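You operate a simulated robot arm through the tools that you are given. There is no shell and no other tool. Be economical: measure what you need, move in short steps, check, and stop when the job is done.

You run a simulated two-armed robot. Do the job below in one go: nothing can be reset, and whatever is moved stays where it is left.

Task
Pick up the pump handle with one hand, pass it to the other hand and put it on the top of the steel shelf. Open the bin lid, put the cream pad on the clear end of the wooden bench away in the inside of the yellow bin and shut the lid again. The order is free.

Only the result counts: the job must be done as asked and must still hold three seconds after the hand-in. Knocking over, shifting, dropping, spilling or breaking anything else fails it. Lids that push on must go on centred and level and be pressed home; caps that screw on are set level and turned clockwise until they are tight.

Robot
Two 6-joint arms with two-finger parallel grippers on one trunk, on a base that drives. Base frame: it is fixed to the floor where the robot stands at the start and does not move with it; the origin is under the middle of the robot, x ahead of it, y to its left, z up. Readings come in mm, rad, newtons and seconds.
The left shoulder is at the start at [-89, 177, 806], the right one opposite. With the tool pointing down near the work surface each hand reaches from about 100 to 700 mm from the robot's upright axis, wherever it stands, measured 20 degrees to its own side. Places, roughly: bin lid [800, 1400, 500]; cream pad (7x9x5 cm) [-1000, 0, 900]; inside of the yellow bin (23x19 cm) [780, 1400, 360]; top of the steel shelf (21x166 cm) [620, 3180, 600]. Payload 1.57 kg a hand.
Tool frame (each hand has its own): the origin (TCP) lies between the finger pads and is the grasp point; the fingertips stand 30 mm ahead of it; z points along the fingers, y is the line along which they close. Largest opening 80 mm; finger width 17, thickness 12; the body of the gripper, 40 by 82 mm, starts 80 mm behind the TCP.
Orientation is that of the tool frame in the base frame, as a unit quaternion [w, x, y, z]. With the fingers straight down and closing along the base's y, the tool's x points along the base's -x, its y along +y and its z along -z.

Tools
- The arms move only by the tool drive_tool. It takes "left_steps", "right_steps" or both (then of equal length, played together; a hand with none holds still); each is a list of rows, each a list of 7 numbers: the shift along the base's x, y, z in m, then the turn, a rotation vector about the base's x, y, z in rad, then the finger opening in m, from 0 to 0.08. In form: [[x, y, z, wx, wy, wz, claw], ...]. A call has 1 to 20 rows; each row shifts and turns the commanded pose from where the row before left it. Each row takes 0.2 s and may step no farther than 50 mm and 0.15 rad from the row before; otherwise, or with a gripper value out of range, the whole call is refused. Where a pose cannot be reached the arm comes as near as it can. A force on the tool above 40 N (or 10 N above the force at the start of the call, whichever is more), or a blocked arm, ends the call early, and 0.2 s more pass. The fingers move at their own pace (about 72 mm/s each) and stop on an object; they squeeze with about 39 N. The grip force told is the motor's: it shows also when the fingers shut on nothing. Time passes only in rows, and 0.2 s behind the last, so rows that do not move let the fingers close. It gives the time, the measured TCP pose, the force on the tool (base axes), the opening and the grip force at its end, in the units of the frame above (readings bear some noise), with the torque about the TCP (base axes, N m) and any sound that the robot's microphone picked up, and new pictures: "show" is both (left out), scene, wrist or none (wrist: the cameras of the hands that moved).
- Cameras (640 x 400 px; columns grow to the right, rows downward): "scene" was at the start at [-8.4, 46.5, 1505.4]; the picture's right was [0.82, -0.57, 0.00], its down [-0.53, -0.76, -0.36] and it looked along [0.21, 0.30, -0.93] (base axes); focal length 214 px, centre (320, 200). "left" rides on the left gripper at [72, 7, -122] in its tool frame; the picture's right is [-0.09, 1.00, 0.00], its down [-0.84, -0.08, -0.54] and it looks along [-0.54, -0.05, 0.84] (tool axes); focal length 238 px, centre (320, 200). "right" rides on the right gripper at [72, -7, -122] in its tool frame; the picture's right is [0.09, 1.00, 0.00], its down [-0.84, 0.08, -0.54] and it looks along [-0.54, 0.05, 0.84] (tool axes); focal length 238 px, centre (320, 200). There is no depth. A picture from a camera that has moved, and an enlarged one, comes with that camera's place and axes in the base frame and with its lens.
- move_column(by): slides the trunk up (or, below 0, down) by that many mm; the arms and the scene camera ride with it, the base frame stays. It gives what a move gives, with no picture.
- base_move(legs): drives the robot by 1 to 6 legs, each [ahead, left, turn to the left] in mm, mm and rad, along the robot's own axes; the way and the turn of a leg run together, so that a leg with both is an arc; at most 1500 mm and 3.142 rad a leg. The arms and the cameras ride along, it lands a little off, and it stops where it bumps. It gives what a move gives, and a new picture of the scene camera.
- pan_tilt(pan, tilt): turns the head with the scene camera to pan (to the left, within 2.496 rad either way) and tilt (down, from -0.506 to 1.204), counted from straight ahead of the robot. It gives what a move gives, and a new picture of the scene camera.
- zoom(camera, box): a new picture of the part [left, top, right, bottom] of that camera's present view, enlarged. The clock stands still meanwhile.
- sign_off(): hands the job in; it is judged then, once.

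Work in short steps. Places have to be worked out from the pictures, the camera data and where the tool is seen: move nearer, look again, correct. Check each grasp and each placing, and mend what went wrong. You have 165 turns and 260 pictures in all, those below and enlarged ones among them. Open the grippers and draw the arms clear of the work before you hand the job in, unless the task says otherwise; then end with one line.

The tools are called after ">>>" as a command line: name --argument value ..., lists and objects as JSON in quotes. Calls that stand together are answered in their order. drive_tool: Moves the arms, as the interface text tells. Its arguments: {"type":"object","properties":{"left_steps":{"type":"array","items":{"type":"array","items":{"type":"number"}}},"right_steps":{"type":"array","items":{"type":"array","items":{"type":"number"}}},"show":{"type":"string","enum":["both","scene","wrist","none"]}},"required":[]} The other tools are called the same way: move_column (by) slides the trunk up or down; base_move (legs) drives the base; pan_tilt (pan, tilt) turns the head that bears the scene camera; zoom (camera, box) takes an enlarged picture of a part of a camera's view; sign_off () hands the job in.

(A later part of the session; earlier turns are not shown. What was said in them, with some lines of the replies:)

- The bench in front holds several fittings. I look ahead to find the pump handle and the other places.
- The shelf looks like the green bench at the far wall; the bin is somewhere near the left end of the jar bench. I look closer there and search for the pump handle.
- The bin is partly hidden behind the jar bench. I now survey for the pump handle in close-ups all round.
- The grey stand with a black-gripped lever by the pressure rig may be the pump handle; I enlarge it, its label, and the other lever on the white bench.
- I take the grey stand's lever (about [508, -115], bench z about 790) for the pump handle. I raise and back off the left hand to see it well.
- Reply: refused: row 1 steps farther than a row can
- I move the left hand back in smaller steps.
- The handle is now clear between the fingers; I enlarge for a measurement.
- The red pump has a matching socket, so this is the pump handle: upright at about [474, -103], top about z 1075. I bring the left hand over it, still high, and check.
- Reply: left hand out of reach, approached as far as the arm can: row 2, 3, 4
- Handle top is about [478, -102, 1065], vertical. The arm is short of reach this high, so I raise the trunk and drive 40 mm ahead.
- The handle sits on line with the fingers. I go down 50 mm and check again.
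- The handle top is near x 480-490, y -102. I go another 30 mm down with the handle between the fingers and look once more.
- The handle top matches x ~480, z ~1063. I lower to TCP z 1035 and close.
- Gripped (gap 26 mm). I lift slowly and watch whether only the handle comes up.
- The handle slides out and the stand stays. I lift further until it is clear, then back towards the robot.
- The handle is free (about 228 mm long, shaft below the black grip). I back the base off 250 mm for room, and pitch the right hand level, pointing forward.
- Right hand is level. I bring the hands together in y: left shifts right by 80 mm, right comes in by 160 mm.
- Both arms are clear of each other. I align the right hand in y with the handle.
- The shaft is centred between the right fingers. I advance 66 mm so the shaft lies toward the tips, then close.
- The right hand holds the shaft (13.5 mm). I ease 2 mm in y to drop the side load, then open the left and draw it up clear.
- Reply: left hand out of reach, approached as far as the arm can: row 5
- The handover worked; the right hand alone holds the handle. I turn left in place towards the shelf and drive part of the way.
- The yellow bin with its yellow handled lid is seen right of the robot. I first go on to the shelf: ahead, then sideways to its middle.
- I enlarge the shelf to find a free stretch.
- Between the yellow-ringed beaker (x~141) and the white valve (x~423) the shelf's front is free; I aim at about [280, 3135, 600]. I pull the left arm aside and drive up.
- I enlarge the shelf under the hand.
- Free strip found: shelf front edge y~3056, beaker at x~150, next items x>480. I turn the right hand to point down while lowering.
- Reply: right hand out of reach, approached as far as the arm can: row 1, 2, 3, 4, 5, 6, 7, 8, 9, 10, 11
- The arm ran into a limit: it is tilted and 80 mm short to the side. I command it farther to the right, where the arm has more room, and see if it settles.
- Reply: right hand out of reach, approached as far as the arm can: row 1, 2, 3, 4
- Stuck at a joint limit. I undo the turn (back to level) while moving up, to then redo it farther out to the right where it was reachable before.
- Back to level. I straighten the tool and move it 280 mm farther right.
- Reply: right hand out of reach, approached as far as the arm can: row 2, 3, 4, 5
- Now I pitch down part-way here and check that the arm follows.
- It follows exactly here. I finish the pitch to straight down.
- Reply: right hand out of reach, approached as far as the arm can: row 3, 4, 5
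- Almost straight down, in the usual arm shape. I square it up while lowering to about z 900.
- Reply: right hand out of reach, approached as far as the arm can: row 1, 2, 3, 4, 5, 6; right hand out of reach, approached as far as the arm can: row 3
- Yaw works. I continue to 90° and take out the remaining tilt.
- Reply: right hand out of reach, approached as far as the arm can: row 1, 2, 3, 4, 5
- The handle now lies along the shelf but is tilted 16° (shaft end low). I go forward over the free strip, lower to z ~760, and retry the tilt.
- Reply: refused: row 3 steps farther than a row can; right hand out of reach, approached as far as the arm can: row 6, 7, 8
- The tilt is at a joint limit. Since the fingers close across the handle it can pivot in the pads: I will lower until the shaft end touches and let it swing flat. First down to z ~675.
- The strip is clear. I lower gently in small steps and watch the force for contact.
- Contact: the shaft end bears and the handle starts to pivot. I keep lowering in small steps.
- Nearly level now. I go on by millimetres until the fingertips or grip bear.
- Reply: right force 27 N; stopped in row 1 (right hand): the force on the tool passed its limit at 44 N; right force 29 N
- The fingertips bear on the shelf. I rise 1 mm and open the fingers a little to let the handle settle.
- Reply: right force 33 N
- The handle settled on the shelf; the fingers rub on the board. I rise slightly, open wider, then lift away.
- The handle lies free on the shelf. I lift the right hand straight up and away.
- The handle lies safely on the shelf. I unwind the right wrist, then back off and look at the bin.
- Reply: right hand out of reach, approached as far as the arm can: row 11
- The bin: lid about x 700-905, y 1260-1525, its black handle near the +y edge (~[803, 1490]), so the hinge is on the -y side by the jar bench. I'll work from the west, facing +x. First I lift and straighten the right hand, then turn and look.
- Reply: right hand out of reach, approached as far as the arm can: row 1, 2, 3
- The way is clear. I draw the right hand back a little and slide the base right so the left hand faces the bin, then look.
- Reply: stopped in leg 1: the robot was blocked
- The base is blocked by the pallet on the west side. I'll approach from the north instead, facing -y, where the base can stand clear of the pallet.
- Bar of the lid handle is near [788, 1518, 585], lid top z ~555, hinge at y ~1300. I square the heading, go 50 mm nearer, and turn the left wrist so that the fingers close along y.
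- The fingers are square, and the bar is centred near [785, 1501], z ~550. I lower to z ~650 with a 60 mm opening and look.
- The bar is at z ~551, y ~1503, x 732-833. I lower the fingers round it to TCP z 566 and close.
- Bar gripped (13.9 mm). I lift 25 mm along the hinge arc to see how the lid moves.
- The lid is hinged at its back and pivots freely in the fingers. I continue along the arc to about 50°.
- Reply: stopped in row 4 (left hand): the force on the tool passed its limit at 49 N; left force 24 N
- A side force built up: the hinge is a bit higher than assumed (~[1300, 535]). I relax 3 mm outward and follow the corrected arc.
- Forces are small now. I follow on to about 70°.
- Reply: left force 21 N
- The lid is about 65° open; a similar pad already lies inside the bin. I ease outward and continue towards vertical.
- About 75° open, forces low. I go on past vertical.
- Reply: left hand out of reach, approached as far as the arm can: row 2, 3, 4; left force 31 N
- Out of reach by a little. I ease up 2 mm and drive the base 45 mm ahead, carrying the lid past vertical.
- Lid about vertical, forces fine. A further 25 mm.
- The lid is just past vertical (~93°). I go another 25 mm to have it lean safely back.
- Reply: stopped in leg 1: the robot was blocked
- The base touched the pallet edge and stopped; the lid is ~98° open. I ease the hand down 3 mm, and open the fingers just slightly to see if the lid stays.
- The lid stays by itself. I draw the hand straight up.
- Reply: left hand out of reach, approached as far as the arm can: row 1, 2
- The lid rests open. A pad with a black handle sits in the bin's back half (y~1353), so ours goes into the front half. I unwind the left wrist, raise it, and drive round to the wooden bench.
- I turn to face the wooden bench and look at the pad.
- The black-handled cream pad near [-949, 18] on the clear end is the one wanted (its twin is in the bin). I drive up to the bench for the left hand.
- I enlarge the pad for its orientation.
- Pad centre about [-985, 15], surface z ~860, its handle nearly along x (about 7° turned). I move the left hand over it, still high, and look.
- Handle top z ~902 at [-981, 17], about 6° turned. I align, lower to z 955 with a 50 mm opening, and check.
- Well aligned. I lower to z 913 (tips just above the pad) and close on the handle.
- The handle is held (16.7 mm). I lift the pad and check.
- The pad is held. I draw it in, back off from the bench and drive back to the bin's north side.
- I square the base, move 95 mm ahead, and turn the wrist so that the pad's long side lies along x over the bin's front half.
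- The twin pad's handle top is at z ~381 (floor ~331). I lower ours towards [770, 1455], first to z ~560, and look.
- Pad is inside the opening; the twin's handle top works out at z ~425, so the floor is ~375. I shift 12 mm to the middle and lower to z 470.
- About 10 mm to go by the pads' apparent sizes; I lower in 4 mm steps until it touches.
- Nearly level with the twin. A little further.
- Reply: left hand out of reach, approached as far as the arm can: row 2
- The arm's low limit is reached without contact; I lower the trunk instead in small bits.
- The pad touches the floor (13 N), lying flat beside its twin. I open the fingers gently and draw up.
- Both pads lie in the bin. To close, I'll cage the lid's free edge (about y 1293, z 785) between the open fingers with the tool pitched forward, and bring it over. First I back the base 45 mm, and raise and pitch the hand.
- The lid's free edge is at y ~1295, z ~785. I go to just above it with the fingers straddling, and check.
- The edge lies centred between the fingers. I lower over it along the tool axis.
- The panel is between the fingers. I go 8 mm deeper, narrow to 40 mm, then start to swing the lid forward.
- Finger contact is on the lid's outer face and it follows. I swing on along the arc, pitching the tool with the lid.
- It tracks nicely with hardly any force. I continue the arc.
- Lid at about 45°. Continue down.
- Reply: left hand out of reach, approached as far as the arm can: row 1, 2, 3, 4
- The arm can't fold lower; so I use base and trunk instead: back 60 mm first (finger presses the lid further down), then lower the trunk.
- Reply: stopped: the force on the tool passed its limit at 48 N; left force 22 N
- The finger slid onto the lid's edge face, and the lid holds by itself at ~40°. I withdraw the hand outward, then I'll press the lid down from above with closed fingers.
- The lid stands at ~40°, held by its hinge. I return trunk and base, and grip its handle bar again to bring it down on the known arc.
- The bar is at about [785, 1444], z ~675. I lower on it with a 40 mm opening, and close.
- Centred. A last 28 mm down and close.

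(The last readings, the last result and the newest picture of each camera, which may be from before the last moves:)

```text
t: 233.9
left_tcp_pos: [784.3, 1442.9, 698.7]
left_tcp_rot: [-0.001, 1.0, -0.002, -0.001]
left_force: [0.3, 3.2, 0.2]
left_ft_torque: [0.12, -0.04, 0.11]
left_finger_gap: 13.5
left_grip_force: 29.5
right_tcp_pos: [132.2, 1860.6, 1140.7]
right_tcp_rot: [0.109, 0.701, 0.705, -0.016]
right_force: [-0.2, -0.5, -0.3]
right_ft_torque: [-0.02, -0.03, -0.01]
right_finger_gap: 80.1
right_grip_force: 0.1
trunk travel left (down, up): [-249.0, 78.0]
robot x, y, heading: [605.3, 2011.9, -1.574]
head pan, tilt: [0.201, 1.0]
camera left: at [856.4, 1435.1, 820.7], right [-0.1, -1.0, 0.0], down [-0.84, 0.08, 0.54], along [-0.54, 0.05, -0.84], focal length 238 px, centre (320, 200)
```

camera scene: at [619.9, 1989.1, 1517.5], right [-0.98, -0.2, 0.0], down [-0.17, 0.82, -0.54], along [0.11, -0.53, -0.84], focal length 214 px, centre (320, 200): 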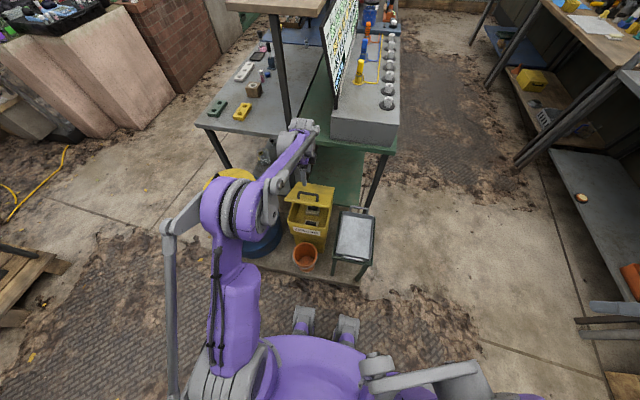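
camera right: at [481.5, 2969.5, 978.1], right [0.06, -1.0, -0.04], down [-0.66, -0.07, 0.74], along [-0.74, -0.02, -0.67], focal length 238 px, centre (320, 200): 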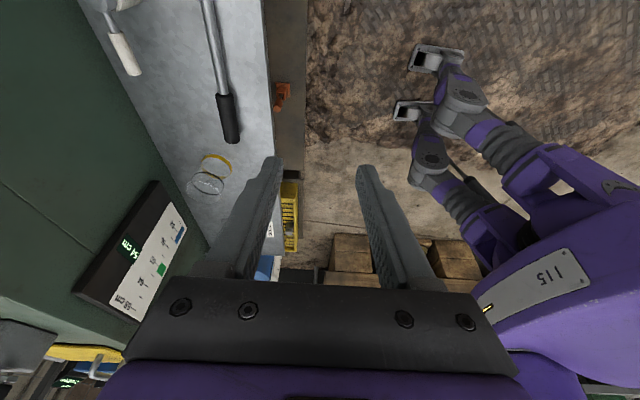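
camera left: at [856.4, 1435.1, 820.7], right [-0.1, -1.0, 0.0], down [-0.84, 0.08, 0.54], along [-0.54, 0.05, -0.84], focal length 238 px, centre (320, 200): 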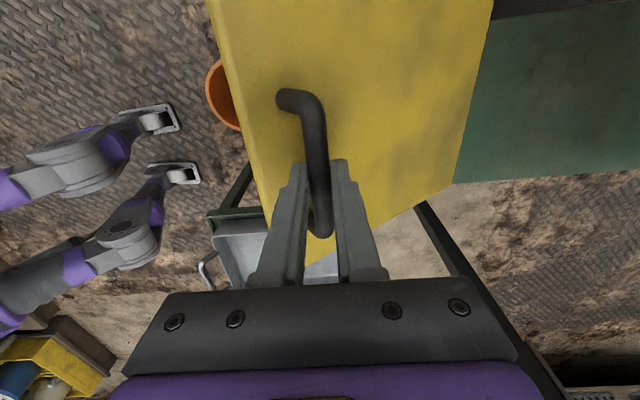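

Gripped. I bring the lid down along the arc.

>>> drive_tool --left_steps '[[0, 0.0115, -0.016, 0, 0, 0, 0], [0, 0.0122, -0.016, 0, 0, 0, 0], [0, 0.0106, -0.0173, 0, 0, 0, 0]]' --show "none"

>>> drive_tool --left_steps '[[0, 0.0087, -0.0181, 0, 0, 0, 0], [0, 0.007, -0.019, 0, 0, 0, 0], [0, 0.005, -0.0196, 0, 0, 0, 0]]' --show "both"

```text
t: 234.8
left_tcp_pos: [785.5, 1478.7, 648.3]
left_tcp_rot: [0.001, 1.0, -0.002, -0.002]
left_force: [-2.3, -5.0, -2.0]
left_ft_torque: [-0.24, 0.3, 0.05]
left_finger_gap: 13.7
left_grip_force: 29.9
right_tcp_pos: [131.8, 1858.9, 1140.9]
right_tcp_rot: [0.108, 0.701, 0.705, -0.016]
right_force: [0.1, 0.6, 0.0]
right_ft_torque: [0.0, 0.04, 0.0]
right_finger_gap: 79.9
right_grip_force: 0.1
trunk travel left (down, up): [-249.0, 78.0]
robot x, y, heading: [606.0, 2013.5, -1.571]
head pan, tilt: [0.201, 1.0]
```

```text
t: 235.6
left_tcp_pos: [784.7, 1500.0, 593.4]
left_tcp_rot: [-0.001, 1.0, -0.002, -0.001]
left_force: [-6.5, 18.8, 4.0]
left_ft_torque: [0.25, 0.14, 0.12]
left_finger_gap: 13.6
left_grip_force: 29.9
right_tcp_pos: [131.5, 1861.5, 1139.0]
right_tcp_rot: [0.107, 0.701, 0.704, -0.016]
right_force: [0.1, 0.2, -0.5]
right_ft_torque: [0.03, 0.02, 0.03]
right_finger_gap: 79.9
right_grip_force: 0.0
trunk travel left (down, up): [-249.0, 78.0]
robot x, y, heading: [607.7, 2014.7, -1.572]
head pan, tilt: [0.201, 1.0]
camera scene: at [619.0, 1991.6, 1517.5], right [-0.98, -0.2, 0.0], down [-0.17, 0.82, -0.54], along [0.11, -0.53, -0.84], focal length 214 px, centre (320, 200)
camera left: at [856.4, 1492.0, 714.7], right [-0.1, -1.0, 0.0], down [-0.84, 0.08, 0.54], along [-0.54, 0.05, -0.84], focal length 238 px, centre (320, 200)
```

scene: 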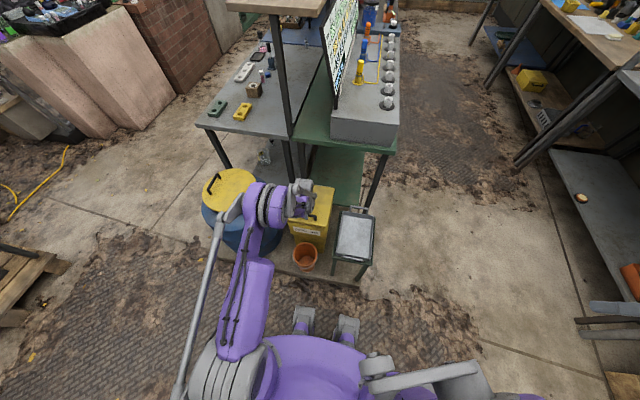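
left: 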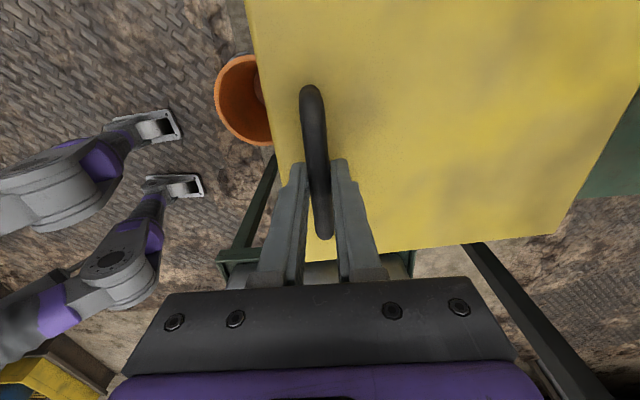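

Nearly shut. I ease outward a little and press down the last 25 mm.

>>> drive_tool --left_steps '[[0, 0.004, -0.01, 0, 0, 0, 0], [0, 0.002, -0.009, 0, 0, 0, 0], [0, 0, -0.005, 0, 0, 0, 0], [0, 0, -0.004, 0, 0, 0, 0]]' --show "both"

>>> zoom --camera "scene" --box '[260, 150, 380, 270]'

```text
t: 236.6
left_tcp_pos: [785.0, 1504.3, 566.3]
left_tcp_rot: [0.003, 1.0, -0.002, 0.0]
left_force: [-0.2, -16.0, 29.5]
left_ft_torque: [-0.08, 0.08, 0.07]
left_finger_gap: 13.8
left_grip_force: 30.4
right_tcp_pos: [132.7, 1860.2, 1141.1]
right_tcp_rot: [0.108, 0.702, 0.704, -0.017]
right_force: [-0.5, 0.5, 0.5]
right_ft_torque: [0.03, 0.05, -0.01]
right_finger_gap: 79.9
right_grip_force: 0.0
trunk travel left (down, up): [-249.0, 78.0]
robot x, y, heading: [607.8, 2017.2, -1.572]
head pan, tilt: [0.201, 1.0]
camera scene: at [619.1, 1990.3, 1517.6], right [-0.98, -0.2, 0.0], down [-0.17, 0.82, -0.54], along [0.11, -0.53, -0.84], focal length 214 px, centre (320, 200)
camera left: at [857.2, 1496.6, 688.4], right [-0.1, -1.0, 0.01], down [-0.84, 0.08, 0.54], along [-0.54, 0.05, -0.84], focal length 238 px, centre (320, 200)
```

scene: 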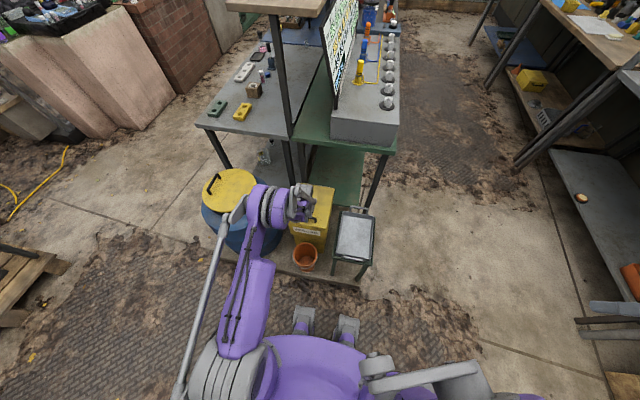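
left: 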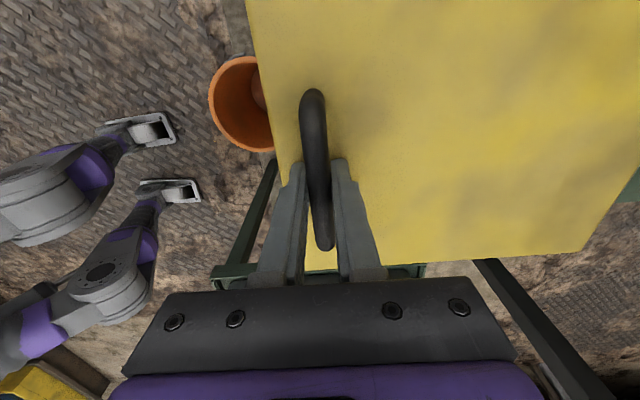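

```text
3.33 times, centred on (320, 210) of scene
camera zoom: at [619.1, 1990.3, 1517.6], right [-0.98, -0.2, 0.0], down [-0.17, 0.82, -0.54], along [0.11, -0.53, -0.84], focal length 715 px, centre (320, 167)
```

zoom: 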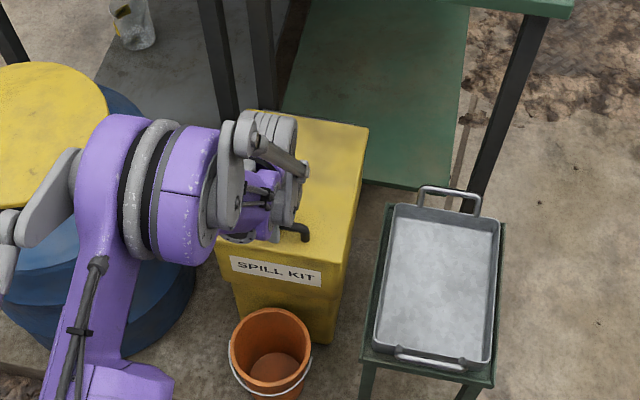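

The lid is seated (29 N down). I open the fingers, rise clear, and check that it stays shut.

>>> drive_tool --left_steps '[[0, 0, 0.001, 0, 0, 0, 0.02], [0, 0, 0, 0, 0, 0, 0.03], [0, 0, 0, 0, 0, 0, 0.04], [0, 0, 0.03, 0, 0, 0, 0.04], [0, 0, 0.045, 0, 0, 0, 0.04], [0, 0, 0.045, 0, 0, 0, 0.04], [0, 0.02, 0.04, 0, 0, 0, 0.04], [0, 0.02, 0.04, 0, 0, 0, 0.04], [0, 0.03, 0.035, 0, 0, 0, 0.06], [0, 0.03, 0.035, 0, 0, 0, 0.08]]' --show "both"

>>> zoom --camera "scene" --box '[260, 150, 380, 270]'

```text
t: 238.8
left_tcp_pos: [783.1, 1606.9, 837.0]
left_tcp_rot: [0.001, 1.0, -0.002, -0.001]
left_force: [0.3, 0.2, 0.2]
left_ft_torque: [0.02, 0.02, -0.01]
left_finger_gap: 80.0
left_grip_force: 0.0
right_tcp_pos: [132.2, 1861.4, 1139.5]
right_tcp_rot: [0.108, 0.701, 0.704, -0.017]
right_force: [-0.1, 0.9, 0.2]
right_ft_torque: [-0.02, -0.04, -0.03]
right_finger_gap: 80.1
right_grip_force: 0.1
trunk travel left (down, up): [-249.0, 78.0]
robot x, y, heading: [605.9, 2017.4, -1.571]
head pan, tilt: [0.201, 1.0]
camera scene: at [619.7, 1990.9, 1517.5], right [-0.98, -0.2, 0.0], down [-0.17, 0.82, -0.54], along [0.11, -0.53, -0.84], focal length 214 px, centre (320, 200)
camera left: at [855.8, 1599.8, 958.7], right [-0.1, -1.0, 0.0], down [-0.84, 0.08, 0.54], along [-0.54, 0.05, -0.84], focal length 238 px, centre (320, 200)
```

scene: 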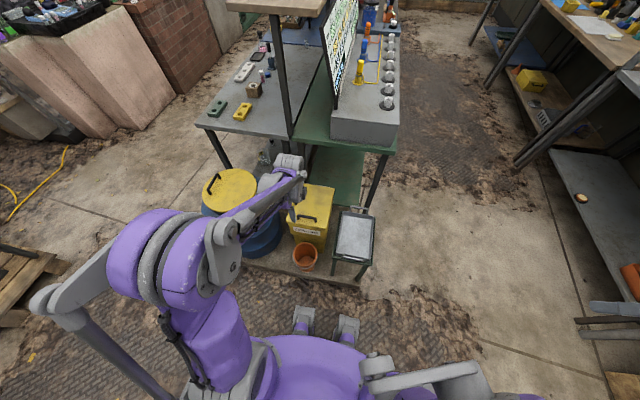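
left: 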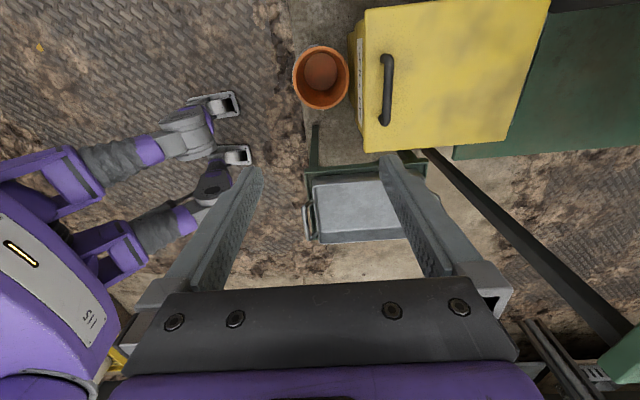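

```text
3.33 times, centred on (320, 210) of scene
camera zoom: at [619.7, 1990.9, 1517.5], right [-0.98, -0.2, 0.0], down [-0.17, 0.82, -0.54], along [0.11, -0.53, -0.84], focal length 715 px, centre (320, 167)
```

zoom: 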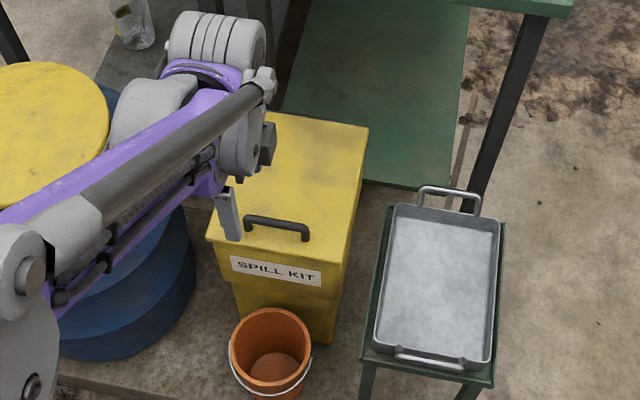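

The lid is shut and flush. I back off clear and take a last look at the handle on the shelf.

>>> drive_tool --left_steps '[[0, 0.03, 0.035, 0, 0, 0, 0.08], [0, 0.03, 0.035, 0, 0, 0, 0.08], [0, 0.03, 0.035, 0, 0, 0, 0.08], [0, 0.03, 0.035, 0, 0, 0, 0.08]]' --show "none"

>>> base_move --legs '[[-150, 0, 0]]'

>>> pan_tilt --pan -2.49 --tilt 0.7

>>> zoom --camera "scene" --box '[320, 80, 600, 260]'

```text
t: 239.8
left_tcp_pos: [780.8, 1726.8, 976.1]
left_tcp_rot: [0.0, 1.0, -0.002, -0.001]
left_force: [0.5, 0.5, 0.1]
left_ft_torque: [-0.02, -0.01, 0.02]
left_finger_gap: 80.0
left_grip_force: 0.1
right_tcp_pos: [131.5, 1861.0, 1139.8]
right_tcp_rot: [0.109, 0.701, 0.704, -0.016]
right_force: [0.4, 0.3, 0.6]
right_ft_torque: [-0.01, -0.02, -0.04]
right_finger_gap: 80.1
right_grip_force: 0.1
trunk travel left (down, up): [-249.0, 78.0]
robot x, y, heading: [607.3, 2015.4, -1.569]
head pan, tilt: [0.201, 1.0]
```

```text
t: 241.1
left_tcp_pos: [782.0, 1874.8, 975.2]
left_tcp_rot: [0.0, 1.0, -0.003, 0.0]
left_force: [-0.7, 0.4, -0.5]
left_ft_torque: [-0.05, 0.01, -0.02]
left_finger_gap: 80.0
left_grip_force: 0.0
right_tcp_pos: [131.5, 2010.2, 1140.2]
right_tcp_rot: [0.108, 0.702, 0.704, -0.016]
right_force: [-0.6, 0.4, 0.7]
right_ft_torque: [0.0, 0.0, 0.01]
right_finger_gap: 80.0
right_grip_force: 0.0
trunk travel left (down, up): [-249.0, 78.0]
robot x, y, heading: [603.4, 2167.5, -1.577]
head pan, tilt: [0.201, 1.0]
camera scene: at [620.1, 2139.5, 1517.5], right [-0.98, -0.2, 0.0], down [-0.17, 0.82, -0.54], along [0.11, -0.53, -0.84], focal length 214 px, centre (320, 200)
```

scene: 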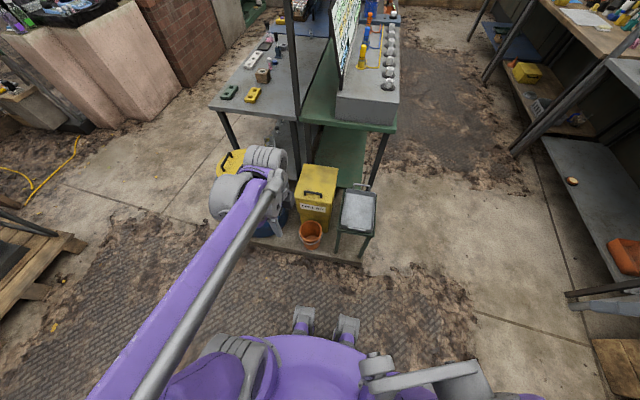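

```text
t: 243.5
left_tcp_pos: [780.0, 1874.3, 974.8]
left_tcp_rot: [0.0, 1.0, -0.002, -0.001]
left_force: [0.1, 0.6, -0.2]
left_ft_torque: [-0.01, -0.01, 0.0]
left_finger_gap: 80.0
left_grip_force: 0.0
right_tcp_pos: [131.3, 2010.0, 1140.6]
right_tcp_rot: [0.107, 0.701, 0.705, -0.017]
right_force: [0.6, -0.1, 0.3]
right_ft_torque: [-0.01, 0.02, 0.01]
right_finger_gap: 80.2
right_grip_force: 0.1
trunk travel left (down, up): [-249.0, 78.0]
robot x, y, heading: [604.3, 2168.8, -1.575]
head pan, tilt: [-2.491, 0.7]
camera scene: at [555.1, 2275.1, 1540.8], right [0.8, 0.6, 0.0], down [0.39, -0.51, -0.76], along [-0.46, 0.61, -0.64], focal length 214 px, centre (320, 200)
```

scene: 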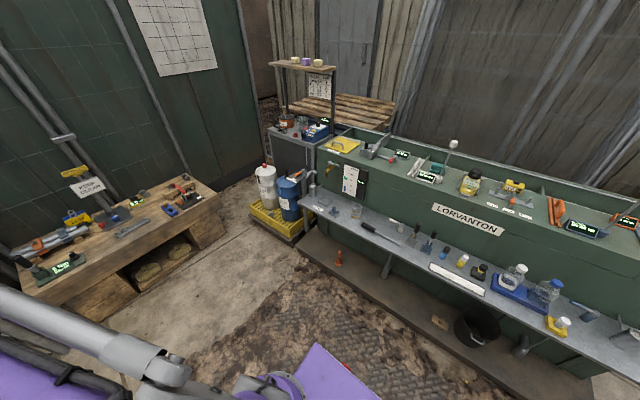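

```text
2.22 times, centred on (460, 170) of scene
camera zoom: at [555.1, 2275.1, 1540.8], right [0.8, 0.6, 0.0], down [0.39, -0.51, -0.76], along [-0.46, 0.61, -0.64], focal length 477 px, centre (9, 267)
```

zoom: 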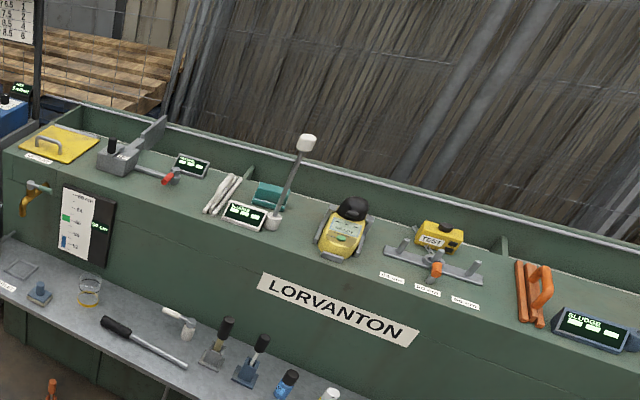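

The handle still lies on the shelf and nothing near it has moved. The lid is shut with the pad inside, both grippers are open, and the arms are clear of the work, so I hand in.

>>> sign_off

```text
The job is handed in.
```

The job is handed in: the pump handle went from the left hand to the right and now lies flat on the steel shelf, and the cream pad is in the yellow bin with its lid shut.
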